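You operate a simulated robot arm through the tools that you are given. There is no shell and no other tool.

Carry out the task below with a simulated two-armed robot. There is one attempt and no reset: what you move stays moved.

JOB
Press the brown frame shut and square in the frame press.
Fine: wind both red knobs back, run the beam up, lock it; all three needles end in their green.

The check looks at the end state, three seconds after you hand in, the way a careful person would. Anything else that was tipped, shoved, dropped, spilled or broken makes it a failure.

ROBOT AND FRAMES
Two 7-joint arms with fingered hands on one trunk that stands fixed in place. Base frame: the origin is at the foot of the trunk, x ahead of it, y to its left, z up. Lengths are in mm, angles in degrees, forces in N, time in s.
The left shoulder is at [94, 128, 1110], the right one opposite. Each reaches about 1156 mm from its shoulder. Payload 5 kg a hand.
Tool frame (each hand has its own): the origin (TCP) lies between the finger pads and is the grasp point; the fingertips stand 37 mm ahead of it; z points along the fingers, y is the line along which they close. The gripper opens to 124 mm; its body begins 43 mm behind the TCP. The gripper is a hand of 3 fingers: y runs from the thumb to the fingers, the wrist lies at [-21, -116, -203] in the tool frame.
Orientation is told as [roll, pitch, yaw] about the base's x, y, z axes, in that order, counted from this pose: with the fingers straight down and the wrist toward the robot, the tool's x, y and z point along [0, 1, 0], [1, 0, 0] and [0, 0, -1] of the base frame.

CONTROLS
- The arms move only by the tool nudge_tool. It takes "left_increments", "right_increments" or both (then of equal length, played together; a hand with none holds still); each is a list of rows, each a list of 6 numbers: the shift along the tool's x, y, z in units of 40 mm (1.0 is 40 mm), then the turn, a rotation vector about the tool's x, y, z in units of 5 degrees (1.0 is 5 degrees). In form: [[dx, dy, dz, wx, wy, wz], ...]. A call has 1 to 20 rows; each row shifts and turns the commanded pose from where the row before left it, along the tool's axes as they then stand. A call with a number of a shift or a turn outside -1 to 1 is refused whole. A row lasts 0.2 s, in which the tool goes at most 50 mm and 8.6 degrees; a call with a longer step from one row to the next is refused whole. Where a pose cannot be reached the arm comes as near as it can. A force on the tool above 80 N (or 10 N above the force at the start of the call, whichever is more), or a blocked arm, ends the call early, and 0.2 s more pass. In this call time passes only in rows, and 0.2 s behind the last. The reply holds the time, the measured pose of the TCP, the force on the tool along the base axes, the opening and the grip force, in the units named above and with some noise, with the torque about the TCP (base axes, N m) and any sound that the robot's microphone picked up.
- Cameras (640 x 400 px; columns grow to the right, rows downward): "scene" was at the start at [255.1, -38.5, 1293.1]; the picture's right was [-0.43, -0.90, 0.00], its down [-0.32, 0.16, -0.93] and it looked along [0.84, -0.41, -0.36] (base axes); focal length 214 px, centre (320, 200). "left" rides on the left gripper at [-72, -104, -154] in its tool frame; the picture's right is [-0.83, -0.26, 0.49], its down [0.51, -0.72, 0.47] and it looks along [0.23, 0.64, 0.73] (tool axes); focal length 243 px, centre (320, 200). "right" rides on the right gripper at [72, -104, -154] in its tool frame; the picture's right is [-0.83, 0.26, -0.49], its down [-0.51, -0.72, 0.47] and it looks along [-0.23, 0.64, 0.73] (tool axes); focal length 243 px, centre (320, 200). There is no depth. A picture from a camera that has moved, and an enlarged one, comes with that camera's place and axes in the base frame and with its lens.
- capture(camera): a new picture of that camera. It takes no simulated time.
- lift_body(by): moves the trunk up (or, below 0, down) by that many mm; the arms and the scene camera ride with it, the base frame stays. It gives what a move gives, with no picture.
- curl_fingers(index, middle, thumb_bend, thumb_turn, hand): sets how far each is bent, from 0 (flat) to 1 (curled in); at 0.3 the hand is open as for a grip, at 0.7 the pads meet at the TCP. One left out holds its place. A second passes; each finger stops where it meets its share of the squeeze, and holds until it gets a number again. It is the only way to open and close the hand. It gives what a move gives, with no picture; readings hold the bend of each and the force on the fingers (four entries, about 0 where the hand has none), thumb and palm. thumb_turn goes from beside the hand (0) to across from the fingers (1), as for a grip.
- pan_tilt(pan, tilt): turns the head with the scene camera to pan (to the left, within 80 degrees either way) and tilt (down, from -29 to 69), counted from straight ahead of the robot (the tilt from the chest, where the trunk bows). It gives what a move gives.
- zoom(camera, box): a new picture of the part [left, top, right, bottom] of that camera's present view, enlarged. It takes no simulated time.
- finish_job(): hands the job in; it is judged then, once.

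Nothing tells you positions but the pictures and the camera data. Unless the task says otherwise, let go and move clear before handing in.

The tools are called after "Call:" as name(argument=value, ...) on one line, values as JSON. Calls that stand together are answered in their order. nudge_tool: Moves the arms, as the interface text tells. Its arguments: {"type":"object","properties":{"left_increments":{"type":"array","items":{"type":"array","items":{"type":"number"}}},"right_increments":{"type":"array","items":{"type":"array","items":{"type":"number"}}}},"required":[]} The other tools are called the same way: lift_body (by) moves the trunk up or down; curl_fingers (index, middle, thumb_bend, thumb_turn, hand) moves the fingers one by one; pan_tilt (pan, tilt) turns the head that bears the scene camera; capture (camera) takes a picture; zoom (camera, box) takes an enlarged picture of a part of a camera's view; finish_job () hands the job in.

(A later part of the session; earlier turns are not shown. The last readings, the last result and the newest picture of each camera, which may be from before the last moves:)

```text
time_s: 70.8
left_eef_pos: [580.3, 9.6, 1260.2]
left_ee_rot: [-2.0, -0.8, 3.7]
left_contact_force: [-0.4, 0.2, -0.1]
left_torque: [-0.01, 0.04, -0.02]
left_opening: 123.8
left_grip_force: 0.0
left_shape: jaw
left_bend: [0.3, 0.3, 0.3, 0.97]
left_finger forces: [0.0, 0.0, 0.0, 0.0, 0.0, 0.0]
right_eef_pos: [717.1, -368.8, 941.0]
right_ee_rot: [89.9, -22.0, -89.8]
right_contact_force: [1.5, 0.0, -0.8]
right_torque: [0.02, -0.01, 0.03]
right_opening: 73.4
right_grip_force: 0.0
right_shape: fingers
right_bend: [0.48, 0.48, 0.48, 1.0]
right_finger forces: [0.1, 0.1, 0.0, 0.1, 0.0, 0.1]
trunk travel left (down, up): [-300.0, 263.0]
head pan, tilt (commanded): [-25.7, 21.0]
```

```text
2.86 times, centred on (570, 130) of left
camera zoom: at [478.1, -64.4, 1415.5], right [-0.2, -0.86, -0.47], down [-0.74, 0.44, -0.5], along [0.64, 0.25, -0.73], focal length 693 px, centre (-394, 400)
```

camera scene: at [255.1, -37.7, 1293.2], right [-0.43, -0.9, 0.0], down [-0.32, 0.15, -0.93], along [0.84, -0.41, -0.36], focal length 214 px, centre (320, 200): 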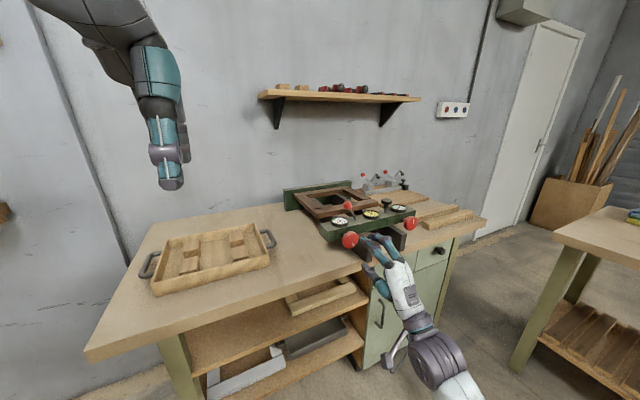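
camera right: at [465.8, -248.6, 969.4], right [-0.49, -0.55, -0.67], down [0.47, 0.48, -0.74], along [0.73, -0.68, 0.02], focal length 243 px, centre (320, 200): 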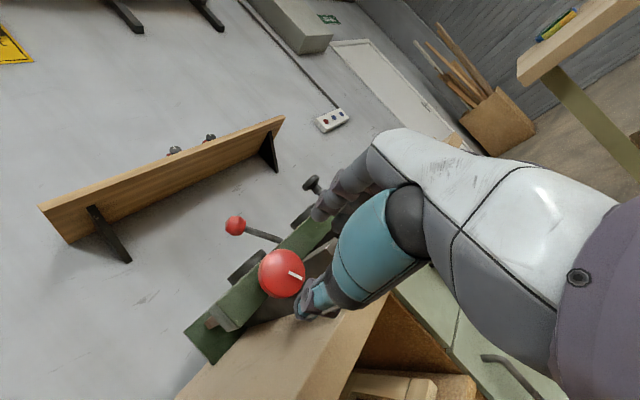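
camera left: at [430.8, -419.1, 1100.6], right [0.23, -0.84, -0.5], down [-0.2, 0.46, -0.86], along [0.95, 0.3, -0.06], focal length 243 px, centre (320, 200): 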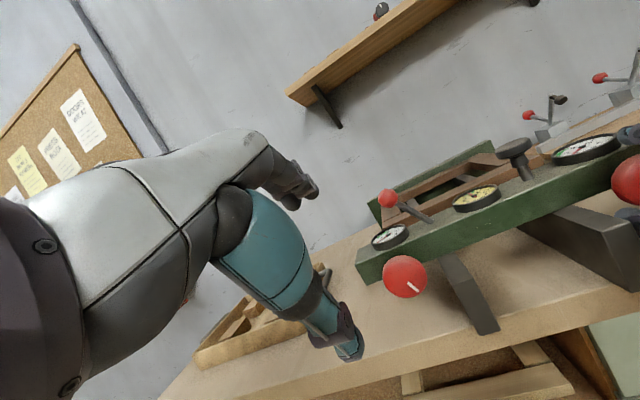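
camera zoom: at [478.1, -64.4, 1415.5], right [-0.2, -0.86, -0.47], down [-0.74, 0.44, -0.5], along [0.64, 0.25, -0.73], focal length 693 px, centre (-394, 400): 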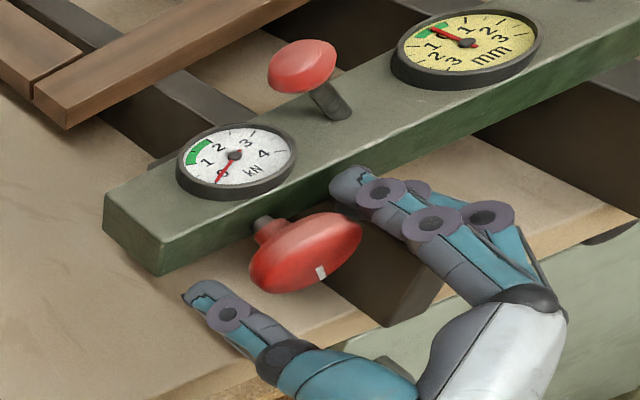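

Clear on both sides. Grip and turn the left knob back 100°.

Call:
curl_fingers(hand="right", index=0.75, middle=0.75, thumb_bend=0.75)

Call:
nudge_tool(right_increments=[[0, 0, 0, 0, 0, -1], [0, 0, 0, 0, 0, -1], [0, 0, 0, 0, 0, -1], [0, 0, 0, 0, 0, -1], [0, 0, 0, 0, 0, -1], [0, 0, 0, 0, 0, -1], [0, 0, 0, 0, 0, -1], [0, 0, 0, 0, 0, -1], [0, 0, 0, 0, 0, -1], [0, 0, 0, 0, 0, -1], [0, 0, 0, 0, 0, -1], [0, 0, 0, 0, 0, -1], [0, 0, 0, 0, 0, -1], [0, 0, 0, 0, 0, -1], [0, 0, 0, 0, 0, -1], [0, 0, 0, 0, 0, -1], [0, 0, 0, 0, 0, -1], [0, 0, 0, 0, 0, -1], [0, 0, 0, 0, 0, -1], [0, 0, 0, 0, 0, -1]])

Call:
zoom(camera="scene", box=[310, 210, 406, 270])

Call:
zoom(camera="left", box=[500, 60, 640, 200])

```text
time_s: 71.8
left_eef_pos: [580.3, 9.1, 1261.2]
left_ee_rot: [-1.9, -0.8, 3.6]
left_contact_force: [0.3, -0.2, -0.8]
left_torque: [0.01, 0.01, 0.02]
left_opening: 123.8
left_grip_force: 0.1
left_shape: jaw
left_bend: [0.3, 0.3, 0.3, 0.97]
left_finger forces: [0.0, 0.0, 0.0, 0.0, 0.0, 0.0]
right_eef_pos: [716.4, -369.1, 940.6]
right_ee_rot: [89.9, -22.0, -89.8]
right_contact_force: [10.5, -7.9, -1.1]
right_torque: [-0.01, 0.15, 0.14]
right_opening: 46.2
right_grip_force: 24.0
right_shape: fingers
right_bend: [0.52, 0.62, 0.61, 1.0]
right_finger forces: [16.0, 12.3, 0.0, 0.0, 19.5, 0.0]
trunk travel left (down, up): [-300.0, 263.0]
head pan, tilt (commanded): [-25.7, 21.0]
```

```text
time_s: 76.0
left_eef_pos: [580.4, 7.6, 1261.3]
left_ee_rot: [-1.9, -0.7, 3.6]
left_contact_force: [0.4, 0.0, 0.3]
left_torque: [0.02, -0.03, -0.01]
left_opening: 123.8
left_grip_force: 0.0
left_shape: jaw
left_bend: [0.3, 0.3, 0.3, 0.97]
left_finger forces: [0.0, 0.1, 0.1, 0.0, 0.0, 0.0]
right_eef_pos: [716.9, -371.6, 942.0]
right_ee_rot: [-90.0, -58.0, 90.0]
right_contact_force: [13.2, -18.1, 4.2]
right_torque: [0.04, 0.34, -0.55]
right_opening: 46.1
right_grip_force: 25.7
right_shape: fingers
right_bend: [0.54, 0.63, 0.61, 1.0]
right_finger forces: [10.6, 16.3, 0.0, 0.1, 24.4, 0.1]
trunk travel left (down, up): [-300.0, 263.0]
head pan, tilt (commanded): [-25.7, 21.0]
```

```text
6.67 times, centred on (358, 240) of scene
camera zoom: at [256.2, -40.6, 1292.9], right [-0.43, -0.9, 0.0], down [-0.32, 0.16, -0.93], along [0.84, -0.4, -0.36], focal length 1430 px, centre (67, -67)
```

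zoom: 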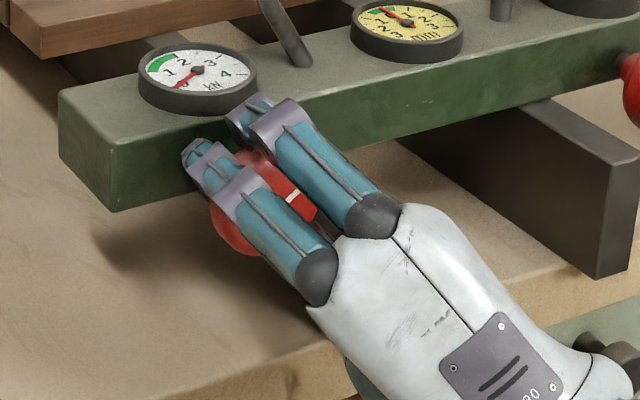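

```text
2.86 times, centred on (570, 130) of left
camera zoom: at [478.2, -66.5, 1415.5], right [-0.2, -0.86, -0.47], down [-0.74, 0.45, -0.5], along [0.64, 0.25, -0.73], focal length 693 px, centre (-394, 400)
```

zoom: 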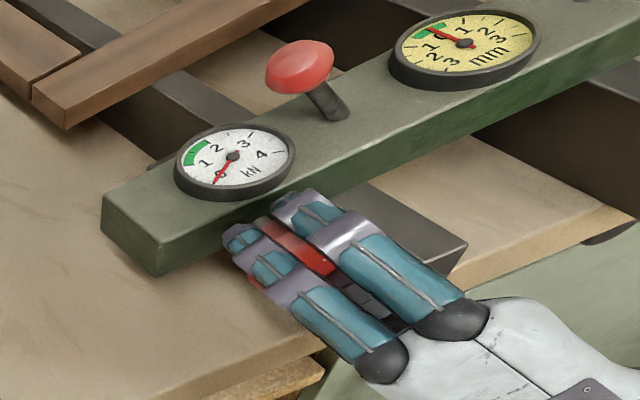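

The left knob followed the full 100°. Another open–return–grip–turn cycle now, which should bring it to its stop.

Call:
curl_fingers(hand="right", index=0.48, middle=0.48, thumb_bend=0.48)

Call:
nudge_tool(right_increments=[[0, 0, 0, 0, 0, 1], [0, 0, 0, 0, 0, 1], [0, 0, 0, 0, 0, 1], [0, 0, 0, 0, 0, 1], [0, 0, 0, 0, 0, 1], [0, 0, 0, 0, 0, 1], [0, 0, 0, 0, 0, 1], [0, 0, 0, 0, 0, 1], [0, 0, 0, 0, 0, 1], [0, 0, 0, 0, 0, 1], [0, 0, 0, 0, 0, 1], [0, 0, 0, 0, 0, 1], [0, 0, 0, 0, 0, 1], [0, 0, 0, 0, 0, 1], [0, 0, 0, 0, 0, 1], [0, 0, 0, 0, 0, 1], [0, 0, 0, 0, 0, 1], [0, 0, 0, 0, 0, 1], [0, 0, 0, 0, 0, 1], [0, 0, 0, 0, 0, 1]])

Call:
curl_fingers(hand="right", index=0.75, middle=0.75, thumb_bend=0.75)

Call:
nudge_tool(right_increments=[[0, 0, 0, 0, 0, -1], [0, 0, 0, 0, 0, -1], [0, 0, 0, 0, 0, -1], [0, 0, 0, 0, 0, -1], [0, 0, 0, 0, 0, -1], [0, 0, 0, 0, 0, -1], [0, 0, 0, 0, 0, -1], [0, 0, 0, 0, 0, -1], [0, 0, 0, 0, 0, -1], [0, 0, 0, 0, 0, -1], [0, 0, 0, 0, 0, -1], [0, 0, 0, 0, 0, -1], [0, 0, 0, 0, 0, -1], [0, 0, 0, 0, 0, -1], [0, 0, 0, 0, 0, -1], [0, 0, 0, 0, 0, -1]])

Call:
zoom(camera="scene", box=[310, 210, 406, 270])

Call:
zoom(camera="left", box=[500, 60, 640, 200])

```text
time_s: 77.0
left_eef_pos: [578.9, 8.0, 1260.8]
left_ee_rot: [-2.0, -0.6, 3.6]
left_contact_force: [-0.4, 0.7, -0.3]
left_torque: [-0.02, -0.02, 0.01]
left_opening: 124.0
left_grip_force: 0.0
left_shape: jaw
left_bend: [0.3, 0.3, 0.3, 0.97]
left_finger forces: [0.0, 0.1, 0.0, 0.0, 0.0, 0.1]
right_eef_pos: [715.6, -370.7, 941.2]
right_ee_rot: [-90.1, -58.1, 90.2]
right_contact_force: [0.8, -0.3, -0.2]
right_torque: [0.0, 0.0, 0.01]
right_opening: 73.0
right_grip_force: 0.1
right_shape: fingers
right_bend: [0.48, 0.48, 0.48, 1.0]
right_finger forces: [0.0, 0.1, 0.0, 0.0, 0.0, 0.0]
trunk travel left (down, up): [-300.0, 263.0]
head pan, tilt (commanded): [-25.7, 21.0]
```

```text
time_s: 81.2
left_eef_pos: [579.5, 10.7, 1261.2]
left_ee_rot: [-2.1, -0.7, 3.6]
left_contact_force: [-0.5, -0.8, 0.0]
left_torque: [0.02, 0.0, 0.06]
left_opening: 123.9
left_grip_force: 0.0
left_shape: jaw
left_bend: [0.3, 0.3, 0.3, 0.97]
left_finger forces: [0.1, 0.0, 0.1, 0.1, 0.1, 0.1]
right_eef_pos: [715.7, -371.1, 942.9]
right_ee_rot: [90.0, -22.0, -89.9]
right_contact_force: [0.8, 0.5, 0.2]
right_torque: [0.0, 0.0, 0.02]
right_opening: 73.1
right_grip_force: 0.0
right_shape: fingers
right_bend: [0.48, 0.48, 0.48, 1.0]
right_finger forces: [0.1, 0.0, 0.0, 0.0, 0.0, 0.0]
trunk travel left (down, up): [-300.0, 263.0]
head pan, tilt (commanded): [-25.7, 21.0]
```

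```text
time_s: 82.2
left_eef_pos: [579.9, 8.1, 1260.0]
left_ee_rot: [-2.0, -0.8, 3.6]
left_contact_force: [0.6, -0.7, -0.4]
left_torque: [-0.01, -0.01, 0.0]
left_opening: 124.0
left_grip_force: 0.0
left_shape: jaw
left_bend: [0.3, 0.3, 0.3, 0.97]
left_finger forces: [0.0, 0.1, 0.0, 0.0, 0.1, 0.0]
right_eef_pos: [716.7, -371.0, 941.3]
right_ee_rot: [89.9, -21.8, -89.9]
right_contact_force: [9.4, -6.7, -0.6]
right_torque: [0.05, 0.14, 0.18]
right_opening: 45.4
right_grip_force: 24.1
right_shape: fingers
right_bend: [0.53, 0.63, 0.61, 1.0]
right_finger forces: [15.4, 11.9, 0.0, 0.0, 20.8, 0.0]
trunk travel left (down, up): [-300.0, 263.0]
head pan, tilt (commanded): [-25.7, 21.0]
```

```text
time_s: 85.6
left_eef_pos: [579.4, 7.4, 1260.8]
left_ee_rot: [-1.9, -0.7, 3.6]
left_contact_force: [0.2, -1.4, 0.1]
left_torque: [0.03, -0.02, 0.0]
left_opening: 124.0
left_grip_force: 0.1
left_shape: jaw
left_bend: [0.3, 0.3, 0.3, 0.97]
left_finger forces: [0.0, 0.0, 0.0, 0.0, 0.0, 0.1]
right_eef_pos: [717.3, -372.6, 939.8]
right_ee_rot: [-89.5, -78.0, 89.7]
right_contact_force: [13.7, -16.3, 1.1]
right_torque: [0.93, 0.56, -0.38]
right_opening: 42.3
right_grip_force: 29.2
right_shape: fingers
right_bend: [0.53, 0.64, 0.63, 0.98]
right_finger forces: [12.6, 23.9, 0.0, 0.0, 21.5, 0.0]
trunk travel left (down, up): [-300.0, 263.0]
head pan, tilt (commanded): [-25.7, 21.0]
```

```text
6.67 times, centred on (358, 240) of scene
camera zoom: at [256.7, -41.0, 1292.7], right [-0.43, -0.9, 0.0], down [-0.32, 0.16, -0.93], along [0.84, -0.4, -0.36], focal length 1430 px, centre (67, -67)
```

zoom: 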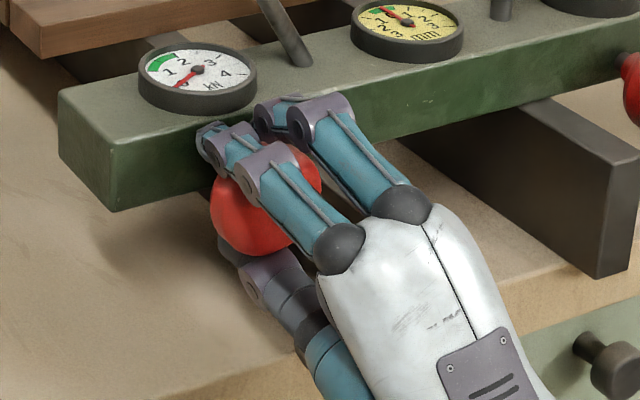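

```text
2.86 times, centred on (570, 130) of left
camera zoom: at [478.7, -66.9, 1415.3], right [-0.2, -0.86, -0.47], down [-0.74, 0.45, -0.5], along [0.64, 0.25, -0.73], focal length 693 px, centre (-394, 400)
```

zoom: 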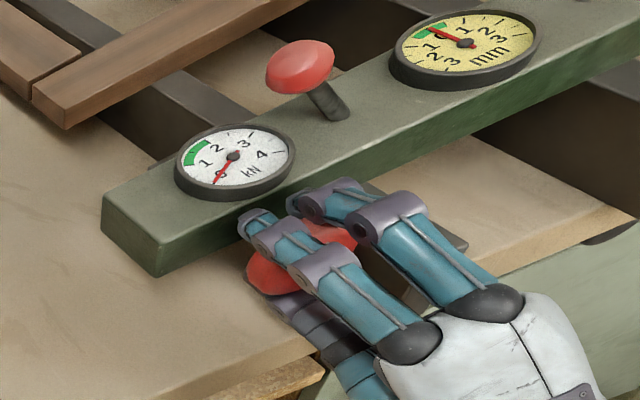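

Torque rose to 0.93 N·m, so the left knob is at its stop. I'll release, back out, and check both marks and all dials.

Call:
curl_fingers(hand="right", index=0.48, middle=0.48, thumb_bend=0.48)

Call:
nudge_tool(right_increments=[[0, 0, -0.7, 0, 0, 0], [0, 0, -0.8, 0, 0, 0], [0, 0, -0.8, 0, 0, 0]])

Call:
zoom(camera="scene", box=[300, 180, 428, 260])

Call:
zoom(camera="left", box=[500, 0, 640, 160])

```text
time_s: 86.6
left_eef_pos: [578.4, 9.0, 1261.1]
left_ee_rot: [-2.0, -0.8, 3.7]
left_contact_force: [1.5, -0.8, -0.6]
left_torque: [0.03, 0.0, -0.02]
left_opening: 124.0
left_grip_force: 0.1
left_shape: jaw
left_bend: [0.3, 0.3, 0.3, 0.97]
left_finger forces: [0.0, 0.0, 0.1, 0.0, 0.0, 0.1]
right_eef_pos: [717.8, -370.0, 941.4]
right_ee_rot: [-90.0, -78.0, 90.1]
right_contact_force: [-0.7, -0.1, 0.8]
right_torque: [0.01, 0.02, 0.01]
right_opening: 73.0
right_grip_force: 0.1
right_shape: fingers
right_bend: [0.48, 0.48, 0.48, 1.0]
right_finger forces: [0.0, 0.0, 0.0, 0.0, 0.1, 0.0]
trunk travel left (down, up): [-300.0, 263.0]
head pan, tilt (commanded): [-25.7, 21.0]
```

```text
time_s: 87.4
left_eef_pos: [577.2, 9.5, 1262.7]
left_ee_rot: [-2.1, -0.8, 3.6]
left_contact_force: [0.1, 0.3, 0.2]
left_torque: [-0.05, -0.02, 0.06]
left_opening: 123.9
left_grip_force: 0.0
left_shape: jaw
left_bend: [0.3, 0.3, 0.3, 0.97]
left_finger forces: [0.1, 0.1, 0.0, 0.1, 0.0, 0.0]
right_eef_pos: [623.6, -370.8, 945.5]
right_ee_rot: [-90.4, -78.0, 90.6]
right_contact_force: [-0.5, -0.6, 0.1]
right_torque: [0.01, 0.03, 0.0]
right_opening: 73.2
right_grip_force: 0.2
right_shape: fingers
right_bend: [0.48, 0.48, 0.48, 1.0]
right_finger forces: [0.0, 0.0, 0.0, 0.0, 0.1, 0.1]
trunk travel left (down, up): [-300.0, 263.0]
head pan, tilt (commanded): [-25.7, 21.0]
```

```text
5.00 times, centred on (364, 220) of scene
camera zoom: at [254.0, -38.3, 1293.4], right [-0.43, -0.9, 0.0], down [-0.32, 0.15, -0.93], along [0.84, -0.41, -0.36], focal length 1072 px, centre (100, 100)
```

zoom: 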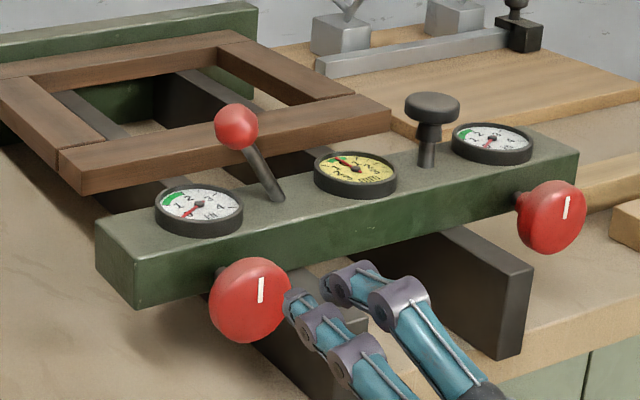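

```text
2.50 times, centred on (570, 80) of left
camera zoom: at [475.8, -63.9, 1416.6], right [-0.2, -0.86, -0.47], down [-0.74, 0.44, -0.5], along [0.64, 0.25, -0.73], focal length 606 px, centre (-305, 500)
```

zoom: 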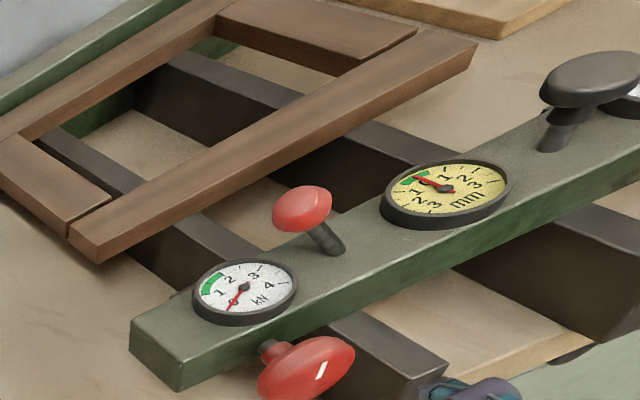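

Both knobs are fully back with their marks up. Next I'll run the beam up: make a closed fist, point it forward and down, and place it in front of the beam's centre at y≈-498 between the rails.

Call:
curl_fingers(hand="right", index=0.75, middle=0.75, thumb_bend=0.72)

Call:
nudge_tool(right_increments=[[0, 0, 0, 0, 0, 0.8], [0, 0, 0, 0, 0, 0.8], [0, 0, 0, 0, 0, 0.8], [-0.8, 0.2, 0, 0, 0, 0], [-0.8, 0.2, 0, 0, 0, 0], [-0.8, 0.2, 0, 0, 0, 0], [-0.8, 0.2, 0, 0, 0, 0], [0, 0, 0, 1, 0, 0], [0, 0, 0, 1, 0, 0], [0, 0, 0, 1, 0, 0], [0, 0, 0, 1, 0, 0], [0, 0, 0, 1, 0, 0], [0, 0, 0, 1, 0, 0], [0, 0, 0, 1, 0, 0]])

Call:
zoom(camera="scene", box=[300, 180, 460, 280])

Call:
capture(camera="right")

Call:
zoom(camera="left", box=[440, 0, 640, 200])

```text
time_s: 88.4
left_eef_pos: [579.7, 10.3, 1261.4]
left_ee_rot: [-2.0, -0.7, 3.6]
left_contact_force: [0.0, 0.0, -0.4]
left_torque: [0.02, 0.05, -0.04]
left_opening: 124.1
left_grip_force: 0.0
left_shape: jaw
left_bend: [0.3, 0.3, 0.3, 0.97]
left_finger forces: [0.1, 0.0, 0.0, 0.1, 0.0, 0.0]
right_eef_pos: [624.6, -370.3, 943.3]
right_ee_rot: [-89.9, -78.1, 90.2]
right_contact_force: [-0.2, 0.8, 0.0]
right_torque: [0.0, -0.02, 0.04]
right_opening: 1.2
right_grip_force: 0.1
right_shape: fingers
right_bend: [0.74, 0.75, 0.71, 1.0]
right_finger forces: [0.0, 0.0, 0.0, 0.0, 0.0, 0.0]
trunk travel left (down, up): [-300.0, 263.0]
head pan, tilt (commanded): [-25.7, 21.0]
```

```text
time_s: 91.4
left_eef_pos: [578.5, 9.9, 1261.8]
left_ee_rot: [-2.0, -0.7, 3.7]
left_contact_force: [0.3, 0.1, 0.1]
left_torque: [0.03, 0.01, -0.04]
left_opening: 124.1
left_grip_force: 0.0
left_shape: jaw
left_bend: [0.3, 0.3, 0.3, 0.97]
left_finger forces: [0.0, 0.0, 0.1, 0.0, 0.0, 0.0]
right_eef_pos: [623.2, -498.5, 973.8]
right_ee_rot: [0.2, -54.9, 0.1]
right_contact_force: [-0.3, 0.0, -0.2]
right_torque: [0.02, 0.01, 0.0]
right_opening: 1.3
right_grip_force: 0.1
right_shape: fingers
right_bend: [0.74, 0.75, 0.71, 1.0]
right_finger forces: [0.1, 0.0, 0.1, 0.1, 0.1, 0.0]
trunk travel left (down, up): [-300.0, 263.0]
head pan, tilt (commanded): [-25.7, 21.0]
```

```text
4.00 times, centred on (380, 230) of scene
camera zoom: at [255.1, -38.4, 1293.1], right [-0.43, -0.9, 0.0], down [-0.32, 0.16, -0.93], along [0.84, -0.41, -0.36], focal length 858 px, centre (80, 80)
```

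zoom: 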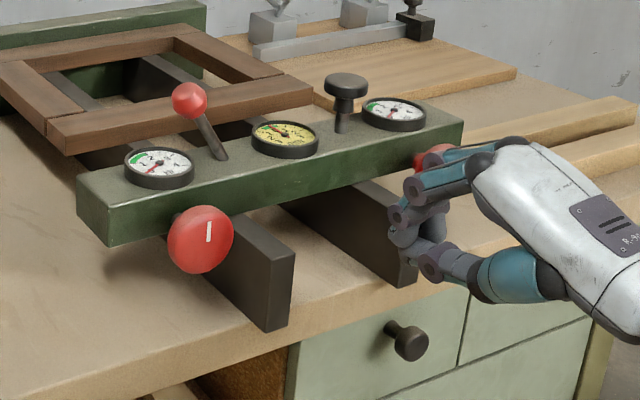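

```text
taken
camera right: at [436.5, -426.7, 977.2], right [-0.25, -0.83, 0.5], down [-0.03, -0.51, -0.86], along [0.97, -0.23, 0.1], focal length 243 px, centre (320, 200)
```

right: 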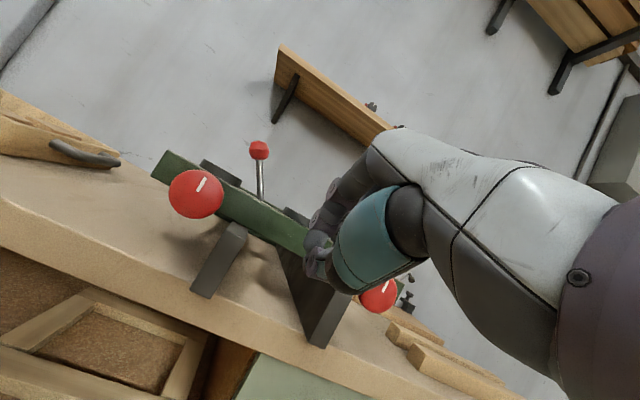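

```text
2.00 times, centred on (540, 100) of left
camera zoom: at [477.0, -64.1, 1416.0], right [-0.2, -0.86, -0.47], down [-0.74, 0.44, -0.5], along [0.64, 0.25, -0.73], focal length 485 px, centre (-120, 400)
```

zoom: 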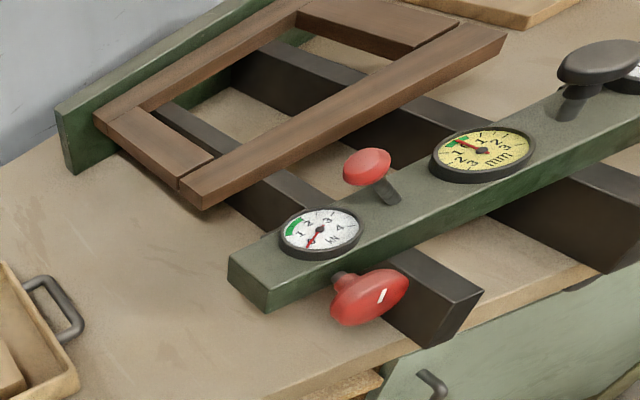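

The fist is at [623, -498, 974]. I'll bring it toward the beam face in two steps, checking before contact.

Call:
nudge_tool(right_increments=[[0, 0.27, 0.73, 0, 0, 0], [0, 0.27, 0.73, 0, 0, 0]])

Call:
zoom(camera="scene", box=[320, 180, 448, 260])

Call:
capture(camera="right")

Call:
capture(camera="left")

```text
time_s: 92.0
left_eef_pos: [579.6, 9.3, 1261.5]
left_ee_rot: [-2.0, -0.7, 3.5]
left_contact_force: [-0.6, -0.3, 0.0]
left_torque: [0.01, -0.03, -0.01]
left_opening: 123.8
left_grip_force: 0.1
left_shape: jaw
left_bend: [0.3, 0.3, 0.3, 0.97]
left_finger forces: [0.1, 0.0, 0.0, 0.0, 0.1, 0.0]
right_eef_pos: [684.1, -497.8, 958.5]
right_ee_rot: [0.0, -54.8, 0.3]
right_contact_force: [0.2, 0.6, 0.1]
right_torque: [-0.01, 0.0, 0.04]
right_opening: 1.1
right_grip_force: 0.1
right_shape: fingers
right_bend: [0.74, 0.75, 0.71, 1.0]
right_finger forces: [0.0, 0.1, 0.0, 0.1, 0.2, 0.0]
trunk travel left (down, up): [-300.0, 263.0]
head pan, tilt (commanded): [-25.7, 21.0]
```

```text
5.00 times, centred on (384, 220) of scene
camera zoom: at [255.8, -38.7, 1292.9], right [-0.43, -0.9, 0.0], down [-0.32, 0.16, -0.93], along [0.84, -0.41, -0.36], focal length 1072 px, centre (0, 100)
```

zoom: 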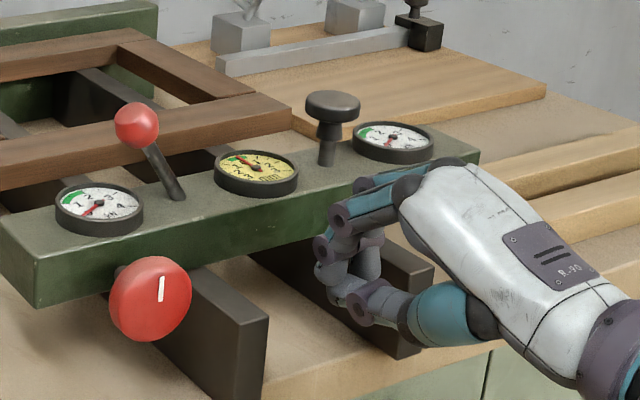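

```text
taken
camera right: at [496.3, -427.4, 960.3], right [-0.25, -0.83, 0.5], down [-0.03, -0.51, -0.86], along [0.97, -0.23, 0.1], focal length 243 px, centre (320, 200)
```

right: 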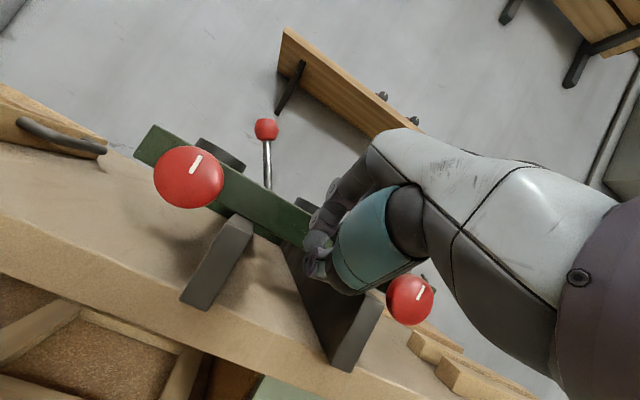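

```text
taken
camera left: at [477.8, -64.4, 1415.6], right [-0.2, -0.86, -0.47], down [-0.74, 0.44, -0.5], along [0.64, 0.25, -0.73], focal length 243 px, centre (320, 200)
```

left: 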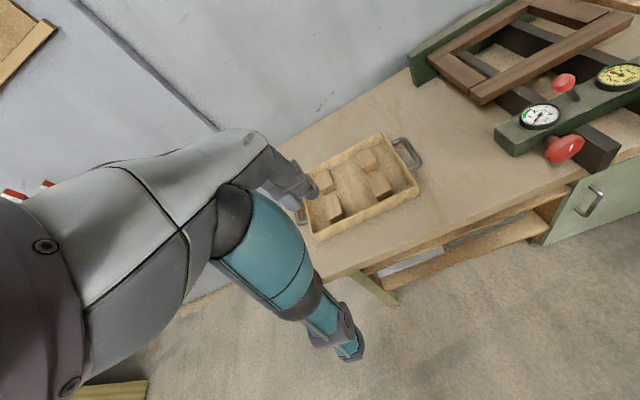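

The knuckles are at about z 979, too high for the beam and level with the gauge. I'll tilt the hand further down and lower it so the knuckles meet the beam face at about z 950.

Call:
nudge_tool(right_increments=[[0, 0, 0, 1, 0, 0], [0, 0, 0, 1, 0, 0], [0, 0, 0, 1, 0, 0], [0, 0, 0, 1, 0, 0], [0, -0.25, 0.36, 0, 0, 0], [0, 0.3, 0.21, 0, 0, 0]])

Call:
zoom(camera="scene", box=[320, 180, 448, 260])

Call:
capture(camera="right")

```text
time_s: 93.4
left_eef_pos: [579.7, 8.5, 1261.4]
left_ee_rot: [-2.1, -0.7, 3.6]
left_contact_force: [-0.1, 0.2, -0.8]
left_torque: [-0.01, 0.0, -0.01]
left_opening: 124.0
left_grip_force: 0.0
left_shape: jaw
left_bend: [0.3, 0.3, 0.3, 0.97]
left_finger forces: [0.0, 0.0, 0.0, 0.0, 0.0, 0.1]
right_eef_pos: [701.0, -496.9, 939.1]
right_ee_rot: [-0.1, -34.9, 0.2]
right_contact_force: [0.4, 0.1, -0.5]
right_torque: [-0.04, -0.01, -0.01]
right_opening: 1.3
right_grip_force: 0.0
right_shape: fingers
right_bend: [0.74, 0.75, 0.71, 1.0]
right_finger forces: [0.0, 0.1, 0.0, 0.0, 0.0, 0.0]
trunk travel left (down, up): [-300.0, 263.0]
head pan, tilt (commanded): [-25.7, 21.0]
```

```text
5.00 times, centred on (384, 220) of scene
camera zoom: at [256.0, -38.3, 1292.9], right [-0.43, -0.9, 0.0], down [-0.32, 0.16, -0.93], along [0.84, -0.41, -0.36], focal length 1072 px, centre (0, 100)
```

zoom: 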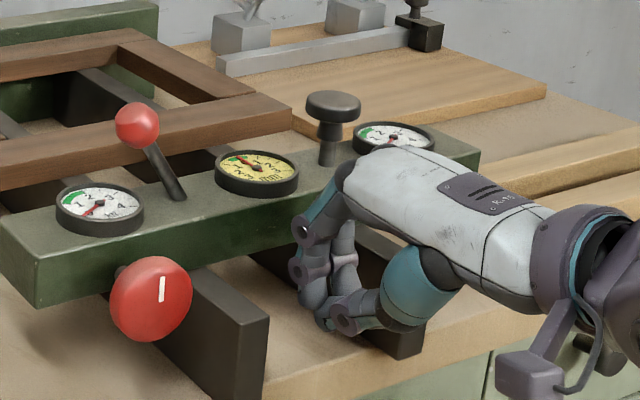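

```text
taken
camera right: at [525.0, -425.8, 1006.1], right [-0.06, -0.83, 0.55], down [-0.32, -0.51, -0.8], along [0.95, -0.23, -0.23], focal length 243 px, centre (320, 200)
```

right: 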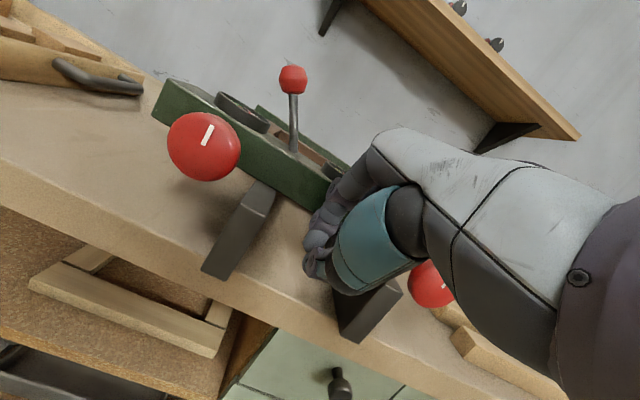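

The leading knuckle is at about [741, -497, 956], just short of the beam face. I'll advance 30 mm slowly to make contact and see if the beam slides.

Call:
nudge_tool(right_increments=[[0, 0.13, 0.24, 0, 0, 0], [0, 0.205, 0.1435, 0, 0, 0], [0, 0.205, 0.1435, 0, 0, 0]])

Call:
zoom(camera="scene", box=[310, 180, 438, 260])

Call:
zoom(camera="left", box=[440, 0, 640, 200])

```text
time_s: 94.2
left_eef_pos: [579.4, 9.0, 1262.2]
left_ee_rot: [-2.1, -0.8, 3.4]
left_contact_force: [-1.1, 0.6, 0.0]
left_torque: [-0.02, -0.01, -0.02]
left_opening: 123.9
left_grip_force: 0.1
left_shape: jaw
left_bend: [0.3, 0.3, 0.3, 0.97]
left_finger forces: [0.1, 0.1, 0.1, 0.0, 0.0, 0.1]
right_eef_pos: [728.7, -497.9, 937.2]
right_ee_rot: [0.0, -35.1, 0.3]
right_contact_force: [-3.2, -0.6, 1.8]
right_torque: [-0.01, -0.17, -0.08]
right_opening: 1.4
right_grip_force: 1.9
right_shape: fingers
right_bend: [0.74, 0.75, 0.71, 1.0]
right_finger forces: [0.1, 3.7, 0.0, 0.1, 0.1, 0.0]
trunk travel left (down, up): [-300.0, 263.0]
head pan, tilt (commanded): [-25.7, 21.0]
```

```text
5.00 times, centred on (374, 220) of scene
camera zoom: at [254.7, -38.5, 1293.2], right [-0.43, -0.9, 0.0], down [-0.32, 0.16, -0.93], along [0.84, -0.41, -0.36], focal length 1072 px, centre (50, 100)
```

zoom: 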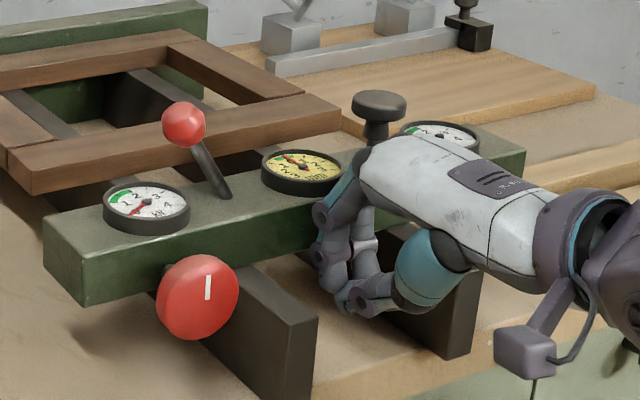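

```text
2.00 times, centred on (540, 100) of left
camera zoom: at [476.6, -64.2, 1416.2], right [-0.2, -0.86, -0.47], down [-0.74, 0.44, -0.5], along [0.64, 0.25, -0.73], focal length 485 px, centre (-120, 400)
```

zoom: 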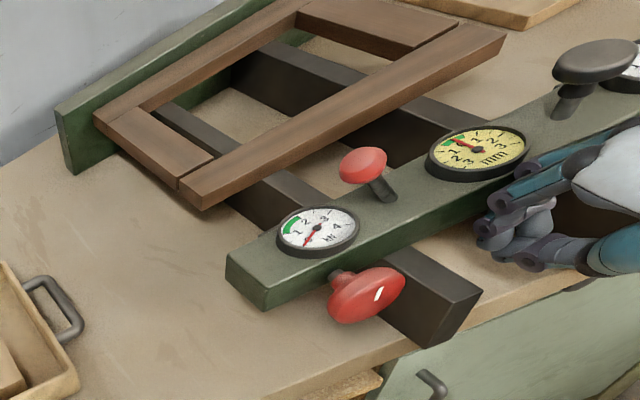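

Contact made at about 3 N. I'll keep pushing forward in 10 mm rows.

Call:
nudge_tool(right_increments=[[0, 0.205, 0.1435, 0, 0, 0], [0, 0.205, 0.1435, 0, 0, 0], [0, 0.205, 0.1435, 0, 0, 0], [0, 0.205, 0.1435, 0, 0, 0]])

Call:
zoom(camera="scene", box=[310, 180, 438, 260])

Call:
zoom(camera="left", box=[440, 0, 640, 200])

```text
time_s: 95.2
left_eef_pos: [577.9, 9.5, 1259.9]
left_ee_rot: [-2.0, -0.7, 3.6]
left_contact_force: [0.7, -0.2, -0.2]
left_torque: [-0.02, -0.03, 0.02]
left_opening: 123.8
left_grip_force: 0.1
left_shape: jaw
left_bend: [0.3, 0.3, 0.3, 0.97]
left_finger forces: [0.0, 0.0, 0.0, 0.0, 0.0, 0.0]
right_eef_pos: [770.7, -497.3, 937.6]
right_ee_rot: [0.1, -35.0, 0.0]
right_contact_force: [-1.5, -0.5, -0.3]
right_torque: [0.04, -0.1, -0.05]
right_opening: 1.4
right_grip_force: 0.5
right_shape: fingers
right_bend: [0.74, 0.75, 0.71, 1.0]
right_finger forces: [0.0, 2.6, 0.1, 0.0, 0.0, 0.0]
trunk travel left (down, up): [-300.0, 263.0]
head pan, tilt (commanded): [-25.7, 21.0]
```

```text
5.00 times, centred on (374, 220) of scene
camera zoom: at [255.6, -38.6, 1293.0], right [-0.43, -0.9, 0.0], down [-0.32, 0.16, -0.93], along [0.84, -0.41, -0.36], focal length 1072 px, centre (50, 100)
```

zoom: 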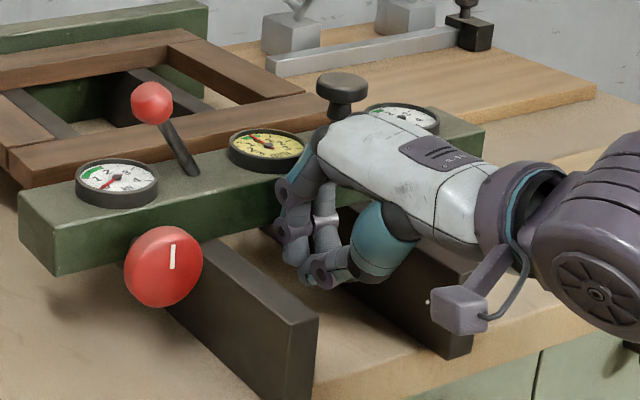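

```text
2.00 times, centred on (540, 100) of left
camera zoom: at [477.6, -64.2, 1415.8], right [-0.2, -0.86, -0.47], down [-0.74, 0.44, -0.5], along [0.64, 0.25, -0.73], focal length 485 px, centre (-120, 400)
```

zoom: 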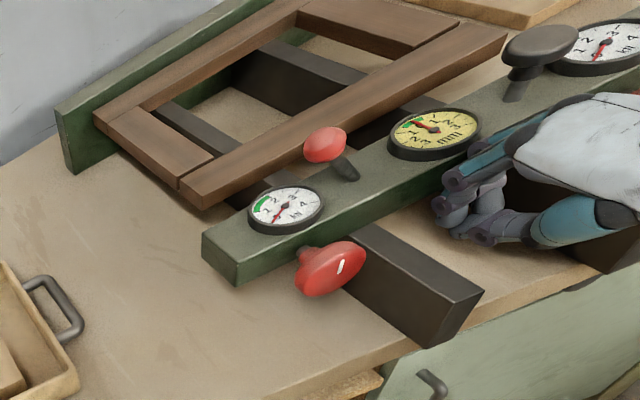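

The beam slides freely at a couple of newtons. I'll continue another 40 mm, then take small steps near the frame.

Call:
nudge_tool(right_increments=[[0, 0.205, 0.1435, 0, 0, 0], [0, 0.205, 0.1435, 0, 0, 0], [0, 0.205, 0.1435, 0, 0, 0], [0, 0.205, 0.1435, 0, 0, 0]])

Call:
zoom(camera="scene", box=[290, 170, 418, 250])

Call:
zoom(camera="left", box=[440, 0, 640, 200])

```text
time_s: 96.2
left_eef_pos: [578.4, 9.1, 1261.5]
left_ee_rot: [-2.0, -0.7, 3.6]
left_contact_force: [0.0, -0.4, 0.1]
left_torque: [0.04, 0.01, 0.02]
left_opening: 123.7
left_grip_force: 0.1
left_shape: jaw
left_bend: [0.3, 0.3, 0.3, 0.97]
left_finger forces: [0.0, 0.0, 0.0, 0.0, 0.0, 0.1]
right_eef_pos: [810.2, -498.1, 936.3]
right_ee_rot: [-0.1, -34.9, 0.2]
right_contact_force: [-2.1, 0.1, 0.5]
right_torque: [0.0, -0.06, -0.09]
right_opening: 1.3
right_grip_force: 1.2
right_shape: fingers
right_bend: [0.74, 0.75, 0.71, 1.0]
right_finger forces: [0.0, 2.5, 0.1, 0.0, 0.0, 0.0]
trunk travel left (down, up): [-300.0, 263.0]
head pan, tilt (commanded): [-25.7, 21.0]
```

```text
5.00 times, centred on (354, 210) of scene
camera zoom: at [255.8, -38.6, 1293.0], right [-0.43, -0.9, 0.0], down [-0.32, 0.16, -0.93], along [0.84, -0.41, -0.36], focal length 1072 px, centre (150, 150)
```

zoom: 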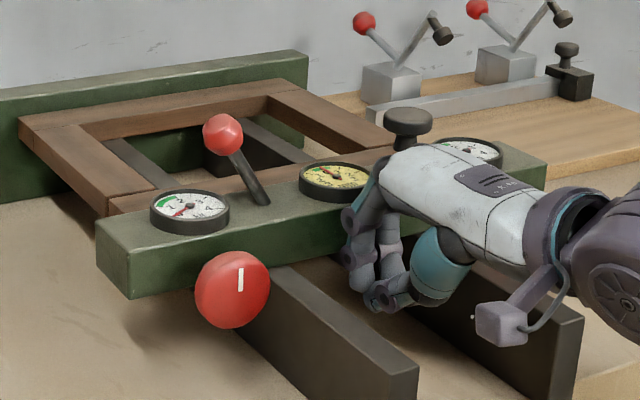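

```text
2.00 times, centred on (540, 100) of left
camera zoom: at [477.8, -64.2, 1415.7], right [-0.2, -0.86, -0.47], down [-0.74, 0.44, -0.5], along [0.64, 0.25, -0.73], focal length 485 px, centre (-120, 400)
```

zoom: 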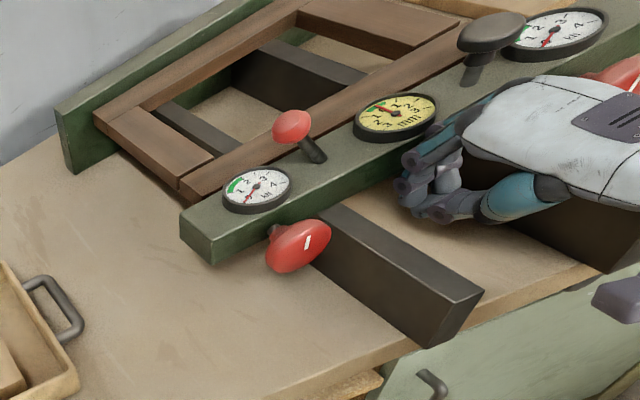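

The beam is nearly at the frame. Small 5 mm steps now, watching the force.

Call:
nudge_tool(right_increments=[[0, 0.1025, 0.0718, 0, 0, 0], [0, 0.1025, 0.0718, 0, 0, 0], [0, 0.1025, 0.0718, 0, 0, 0]])

Call:
zoom(camera="left", box=[480, 20, 620, 120])

Call:
zoom(camera="scene", box=[290, 170, 418, 250])

```text
time_s: 97.0
left_eef_pos: [576.6, 9.2, 1262.5]
left_ee_rot: [-2.1, -0.9, 3.6]
left_contact_force: [0.3, 0.1, -0.2]
left_torque: [-0.01, 0.0, 0.0]
left_opening: 123.9
left_grip_force: 0.1
left_shape: jaw
left_bend: [0.3, 0.3, 0.3, 0.97]
left_finger forces: [0.0, 0.0, 0.0, 0.0, 0.1, 0.0]
right_eef_pos: [823.9, -498.3, 938.1]
right_ee_rot: [0.1, -35.2, 0.2]
right_contact_force: [-8.3, 0.5, 2.3]
right_torque: [-0.08, -0.33, -0.07]
right_opening: 1.4
right_grip_force: 4.4
right_shape: fingers
right_bend: [0.74, 0.75, 0.71, 1.0]
right_finger forces: [0.0, 8.6, 0.0, 0.1, 0.0, 0.1]
trunk travel left (down, up): [-300.0, 263.0]
head pan, tilt (commanded): [-25.7, 21.0]
```

```text
4.00 times, centred on (550, 70) of left
camera zoom: at [475.6, -63.9, 1416.6], right [-0.2, -0.86, -0.47], down [-0.74, 0.44, -0.5], along [0.64, 0.25, -0.73], focal length 970 px, centre (-600, 720)
```

zoom: 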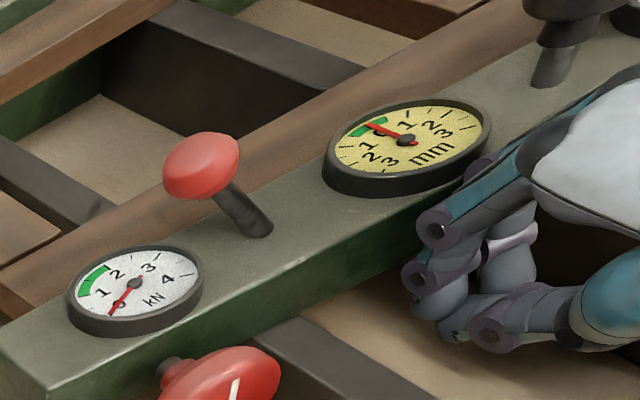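

```text
5.00 times, centred on (354, 210) of scene
camera zoom: at [253.8, -38.3, 1293.4], right [-0.43, -0.9, 0.0], down [-0.32, 0.15, -0.93], along [0.84, -0.41, -0.36], focal length 1072 px, centre (150, 150)
```

zoom: 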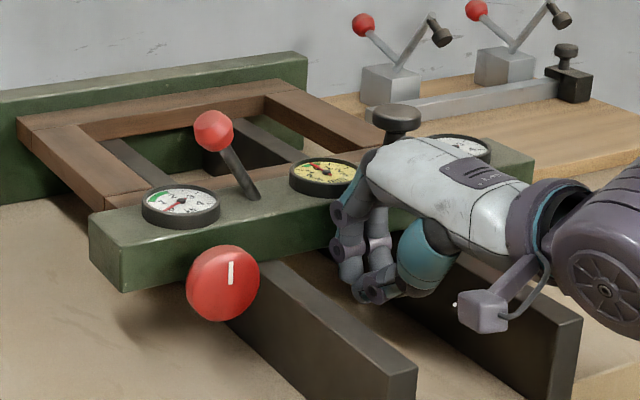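

Force rose to 8 N, so contact with the frame is starting. I'll push a few more millimetres to make sure it's seated.

Call:
nudge_tool(right_increments=[[0, 0.0615, 0.043, 0, 0, 0], [0, 0.0615, 0.043, 0, 0, 0], [0, 0.0615, 0.043, 0, 0, 0]])

Call:
zoom(camera="left", box=[480, 20, 620, 120])

Call:
zoom(camera="scene", box=[290, 170, 418, 250])

```text
time_s: 97.8
left_eef_pos: [575.3, 9.2, 1263.0]
left_ee_rot: [-2.1, -0.9, 3.4]
left_contact_force: [0.3, 0.2, 0.8]
left_torque: [-0.04, -0.04, 0.01]
left_opening: 123.7
left_grip_force: 0.0
left_shape: jaw
left_bend: [0.3, 0.3, 0.3, 0.97]
left_finger forces: [0.0, 0.0, 0.0, 0.1, 0.1, 0.0]
right_eef_pos: [830.0, -497.3, 940.9]
right_ee_rot: [0.0, -35.2, 0.3]
right_contact_force: [-23.9, -2.3, 1.7]
right_torque: [0.0, -0.79, -0.44]
right_opening: 1.5
right_grip_force: 11.9
right_shape: fingers
right_bend: [0.74, 0.75, 0.71, 1.0]
right_finger forces: [0.1, 23.7, 0.0, 0.0, 0.0, 0.0]
trunk travel left (down, up): [-300.0, 263.0]
head pan, tilt (commanded): [-25.7, 21.0]
```

```text
4.00 times, centred on (550, 70) of left
camera zoom: at [473.3, -64.4, 1417.3], right [-0.2, -0.86, -0.47], down [-0.74, 0.44, -0.5], along [0.64, 0.25, -0.73], focal length 970 px, centre (-600, 720)
```

zoom: 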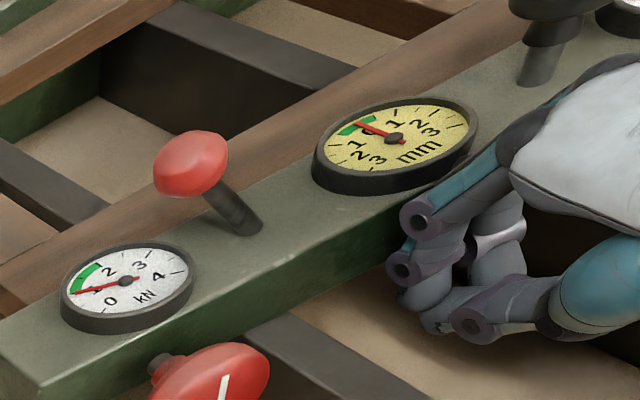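

```text
5.00 times, centred on (354, 210) of scene
camera zoom: at [251.7, -38.7, 1293.8], right [-0.43, -0.9, 0.0], down [-0.32, 0.16, -0.93], along [0.84, -0.41, -0.36], focal length 1072 px, centre (150, 150)
```

zoom: 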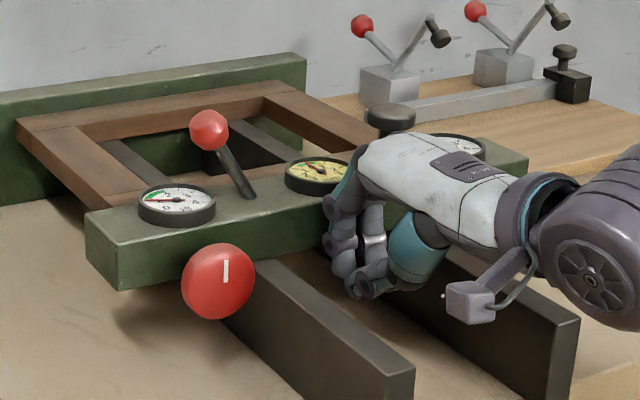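

The left dial jumped to about 0.8 under my 24 N push, so the beam is hard against the frame. I'll ease the hand back and see where the beam and dials settle.

Call:
nudge_tool(right_increments=[[0, -0.0615, -0.043, 0, 0, 0], [0, -0.0615, -0.043, 0, 0, 0], [0, -0.1, -0.07, 0, 0, 0], [0, -0.205, -0.1435, 0, 0, 0], [0, -0.205, -0.1435, 0, 0, 0], [0, -0.205, -0.1435, 0, 0, 0], [0, -0.205, -0.1435, 0, 0, 0]])

Call:
zoom(camera="left", box=[480, 0, 640, 120])

Call:
zoom(camera="scene", box=[290, 170, 418, 250])

```text
time_s: 99.4
left_eef_pos: [578.5, 9.2, 1261.6]
left_ee_rot: [-2.1, -0.7, 3.5]
left_contact_force: [0.5, 0.5, -0.2]
left_torque: [-0.01, -0.01, -0.01]
left_opening: 124.1
left_grip_force: 0.1
left_shape: jaw
left_bend: [0.3, 0.3, 0.3, 0.97]
left_finger forces: [0.0, 0.0, 0.0, 0.0, 0.0, 0.0]
right_eef_pos: [781.7, -498.5, 936.3]
right_ee_rot: [0.1, -35.0, 0.2]
right_contact_force: [0.8, -0.2, -0.2]
right_torque: [-0.02, 0.02, 0.01]
right_opening: 1.1
right_grip_force: 0.0
right_shape: fingers
right_bend: [0.74, 0.75, 0.71, 1.0]
right_finger forces: [0.0, 0.1, 0.1, 0.0, 0.0, 0.0]
trunk travel left (down, up): [-300.0, 263.0]
head pan, tilt (commanded): [-25.7, 21.0]
```

```text
3.33 times, centred on (560, 60) of left
camera zoom: at [476.6, -64.2, 1416.2], right [-0.2, -0.86, -0.47], down [-0.74, 0.44, -0.5], along [0.64, 0.25, -0.73], focal length 809 px, centre (-480, 667)
```

zoom: 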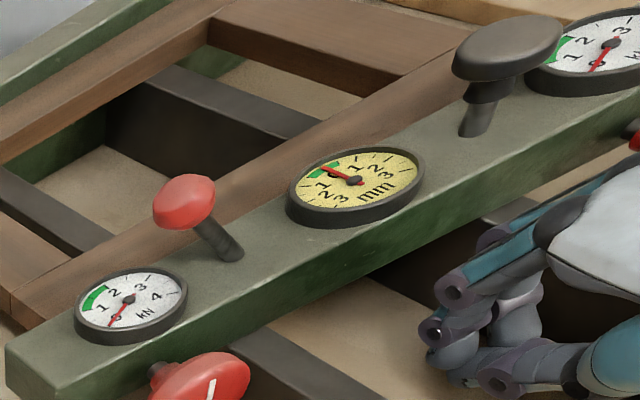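

```text
5.00 times, centred on (354, 210) of scene
camera zoom: at [254.7, -38.5, 1293.2], right [-0.43, -0.9, 0.0], down [-0.32, 0.16, -0.93], along [0.84, -0.41, -0.36], focal length 1072 px, centre (150, 150)
```

zoom: 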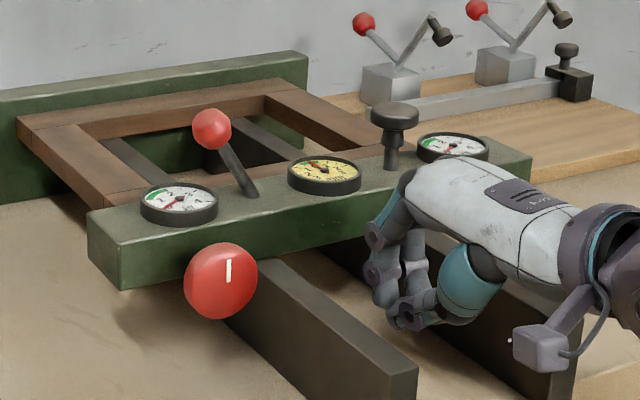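

The beam stayed put and the needles went back to zero. Now the lock: I'll look closely at the red-ball lever's base and the black mushroom post for clues about how each moves.

Call:
zoom(camera="scene", box=[322, 186, 354, 212])

Call:
zoom(camera="left", box=[505, 40, 565, 90])

Call:
zoom(camera="scene", box=[345, 180, 393, 212])

Call:
zoom(camera="left", box=[560, 0, 640, 60])

```text
15.38 times, centred on (338, 199) of scene
camera zoom: at [254.7, -38.5, 1293.2], right [-0.43, -0.9, 0.0], down [-0.32, 0.16, -0.93], along [0.84, -0.41, -0.36], focal length 3300 px, centre (43, 215)
```

zoom: 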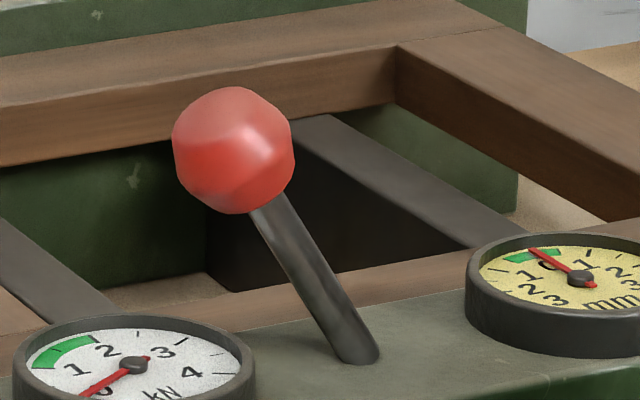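

```text
8.00 times, centred on (535, 65) of left
camera zoom: at [476.6, -64.2, 1416.2], right [-0.2, -0.86, -0.47], down [-0.74, 0.44, -0.5], along [0.64, 0.25, -0.73], focal length 1941 px, centre (-1400, 1280)
```

zoom: 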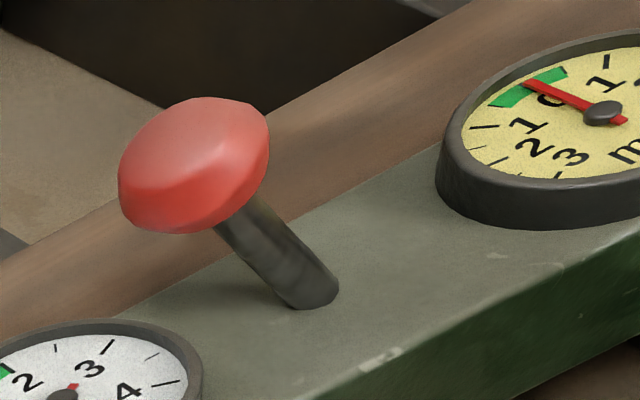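

```text
12.50 times, centred on (369, 196) of scene
camera zoom: at [254.7, -38.5, 1293.2], right [-0.43, -0.9, 0.0], down [-0.32, 0.16, -0.93], along [0.84, -0.41, -0.36], focal length 2681 px, centre (-292, 250)
```

zoom: 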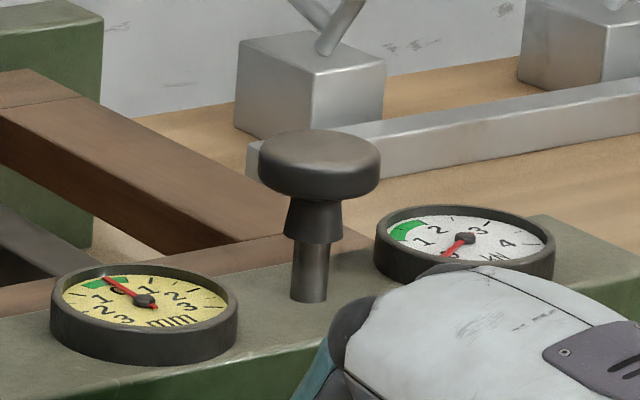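

```text
6.67 times, centred on (600, 30) of left
camera zoom: at [476.6, -64.2, 1416.2], right [-0.2, -0.86, -0.47], down [-0.74, 0.44, -0.5], along [0.64, 0.25, -0.73], focal length 1618 px, centre (-1547, 1333)
```

zoom: 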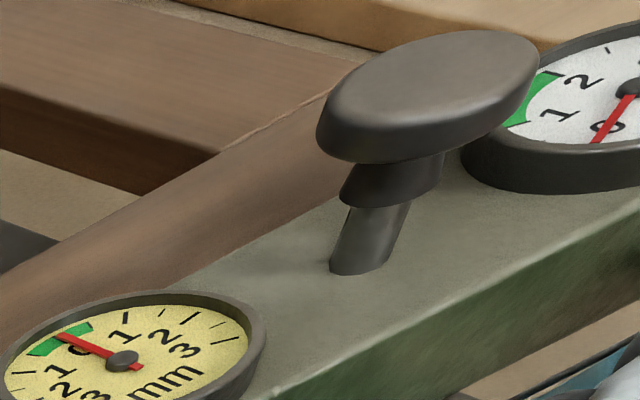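

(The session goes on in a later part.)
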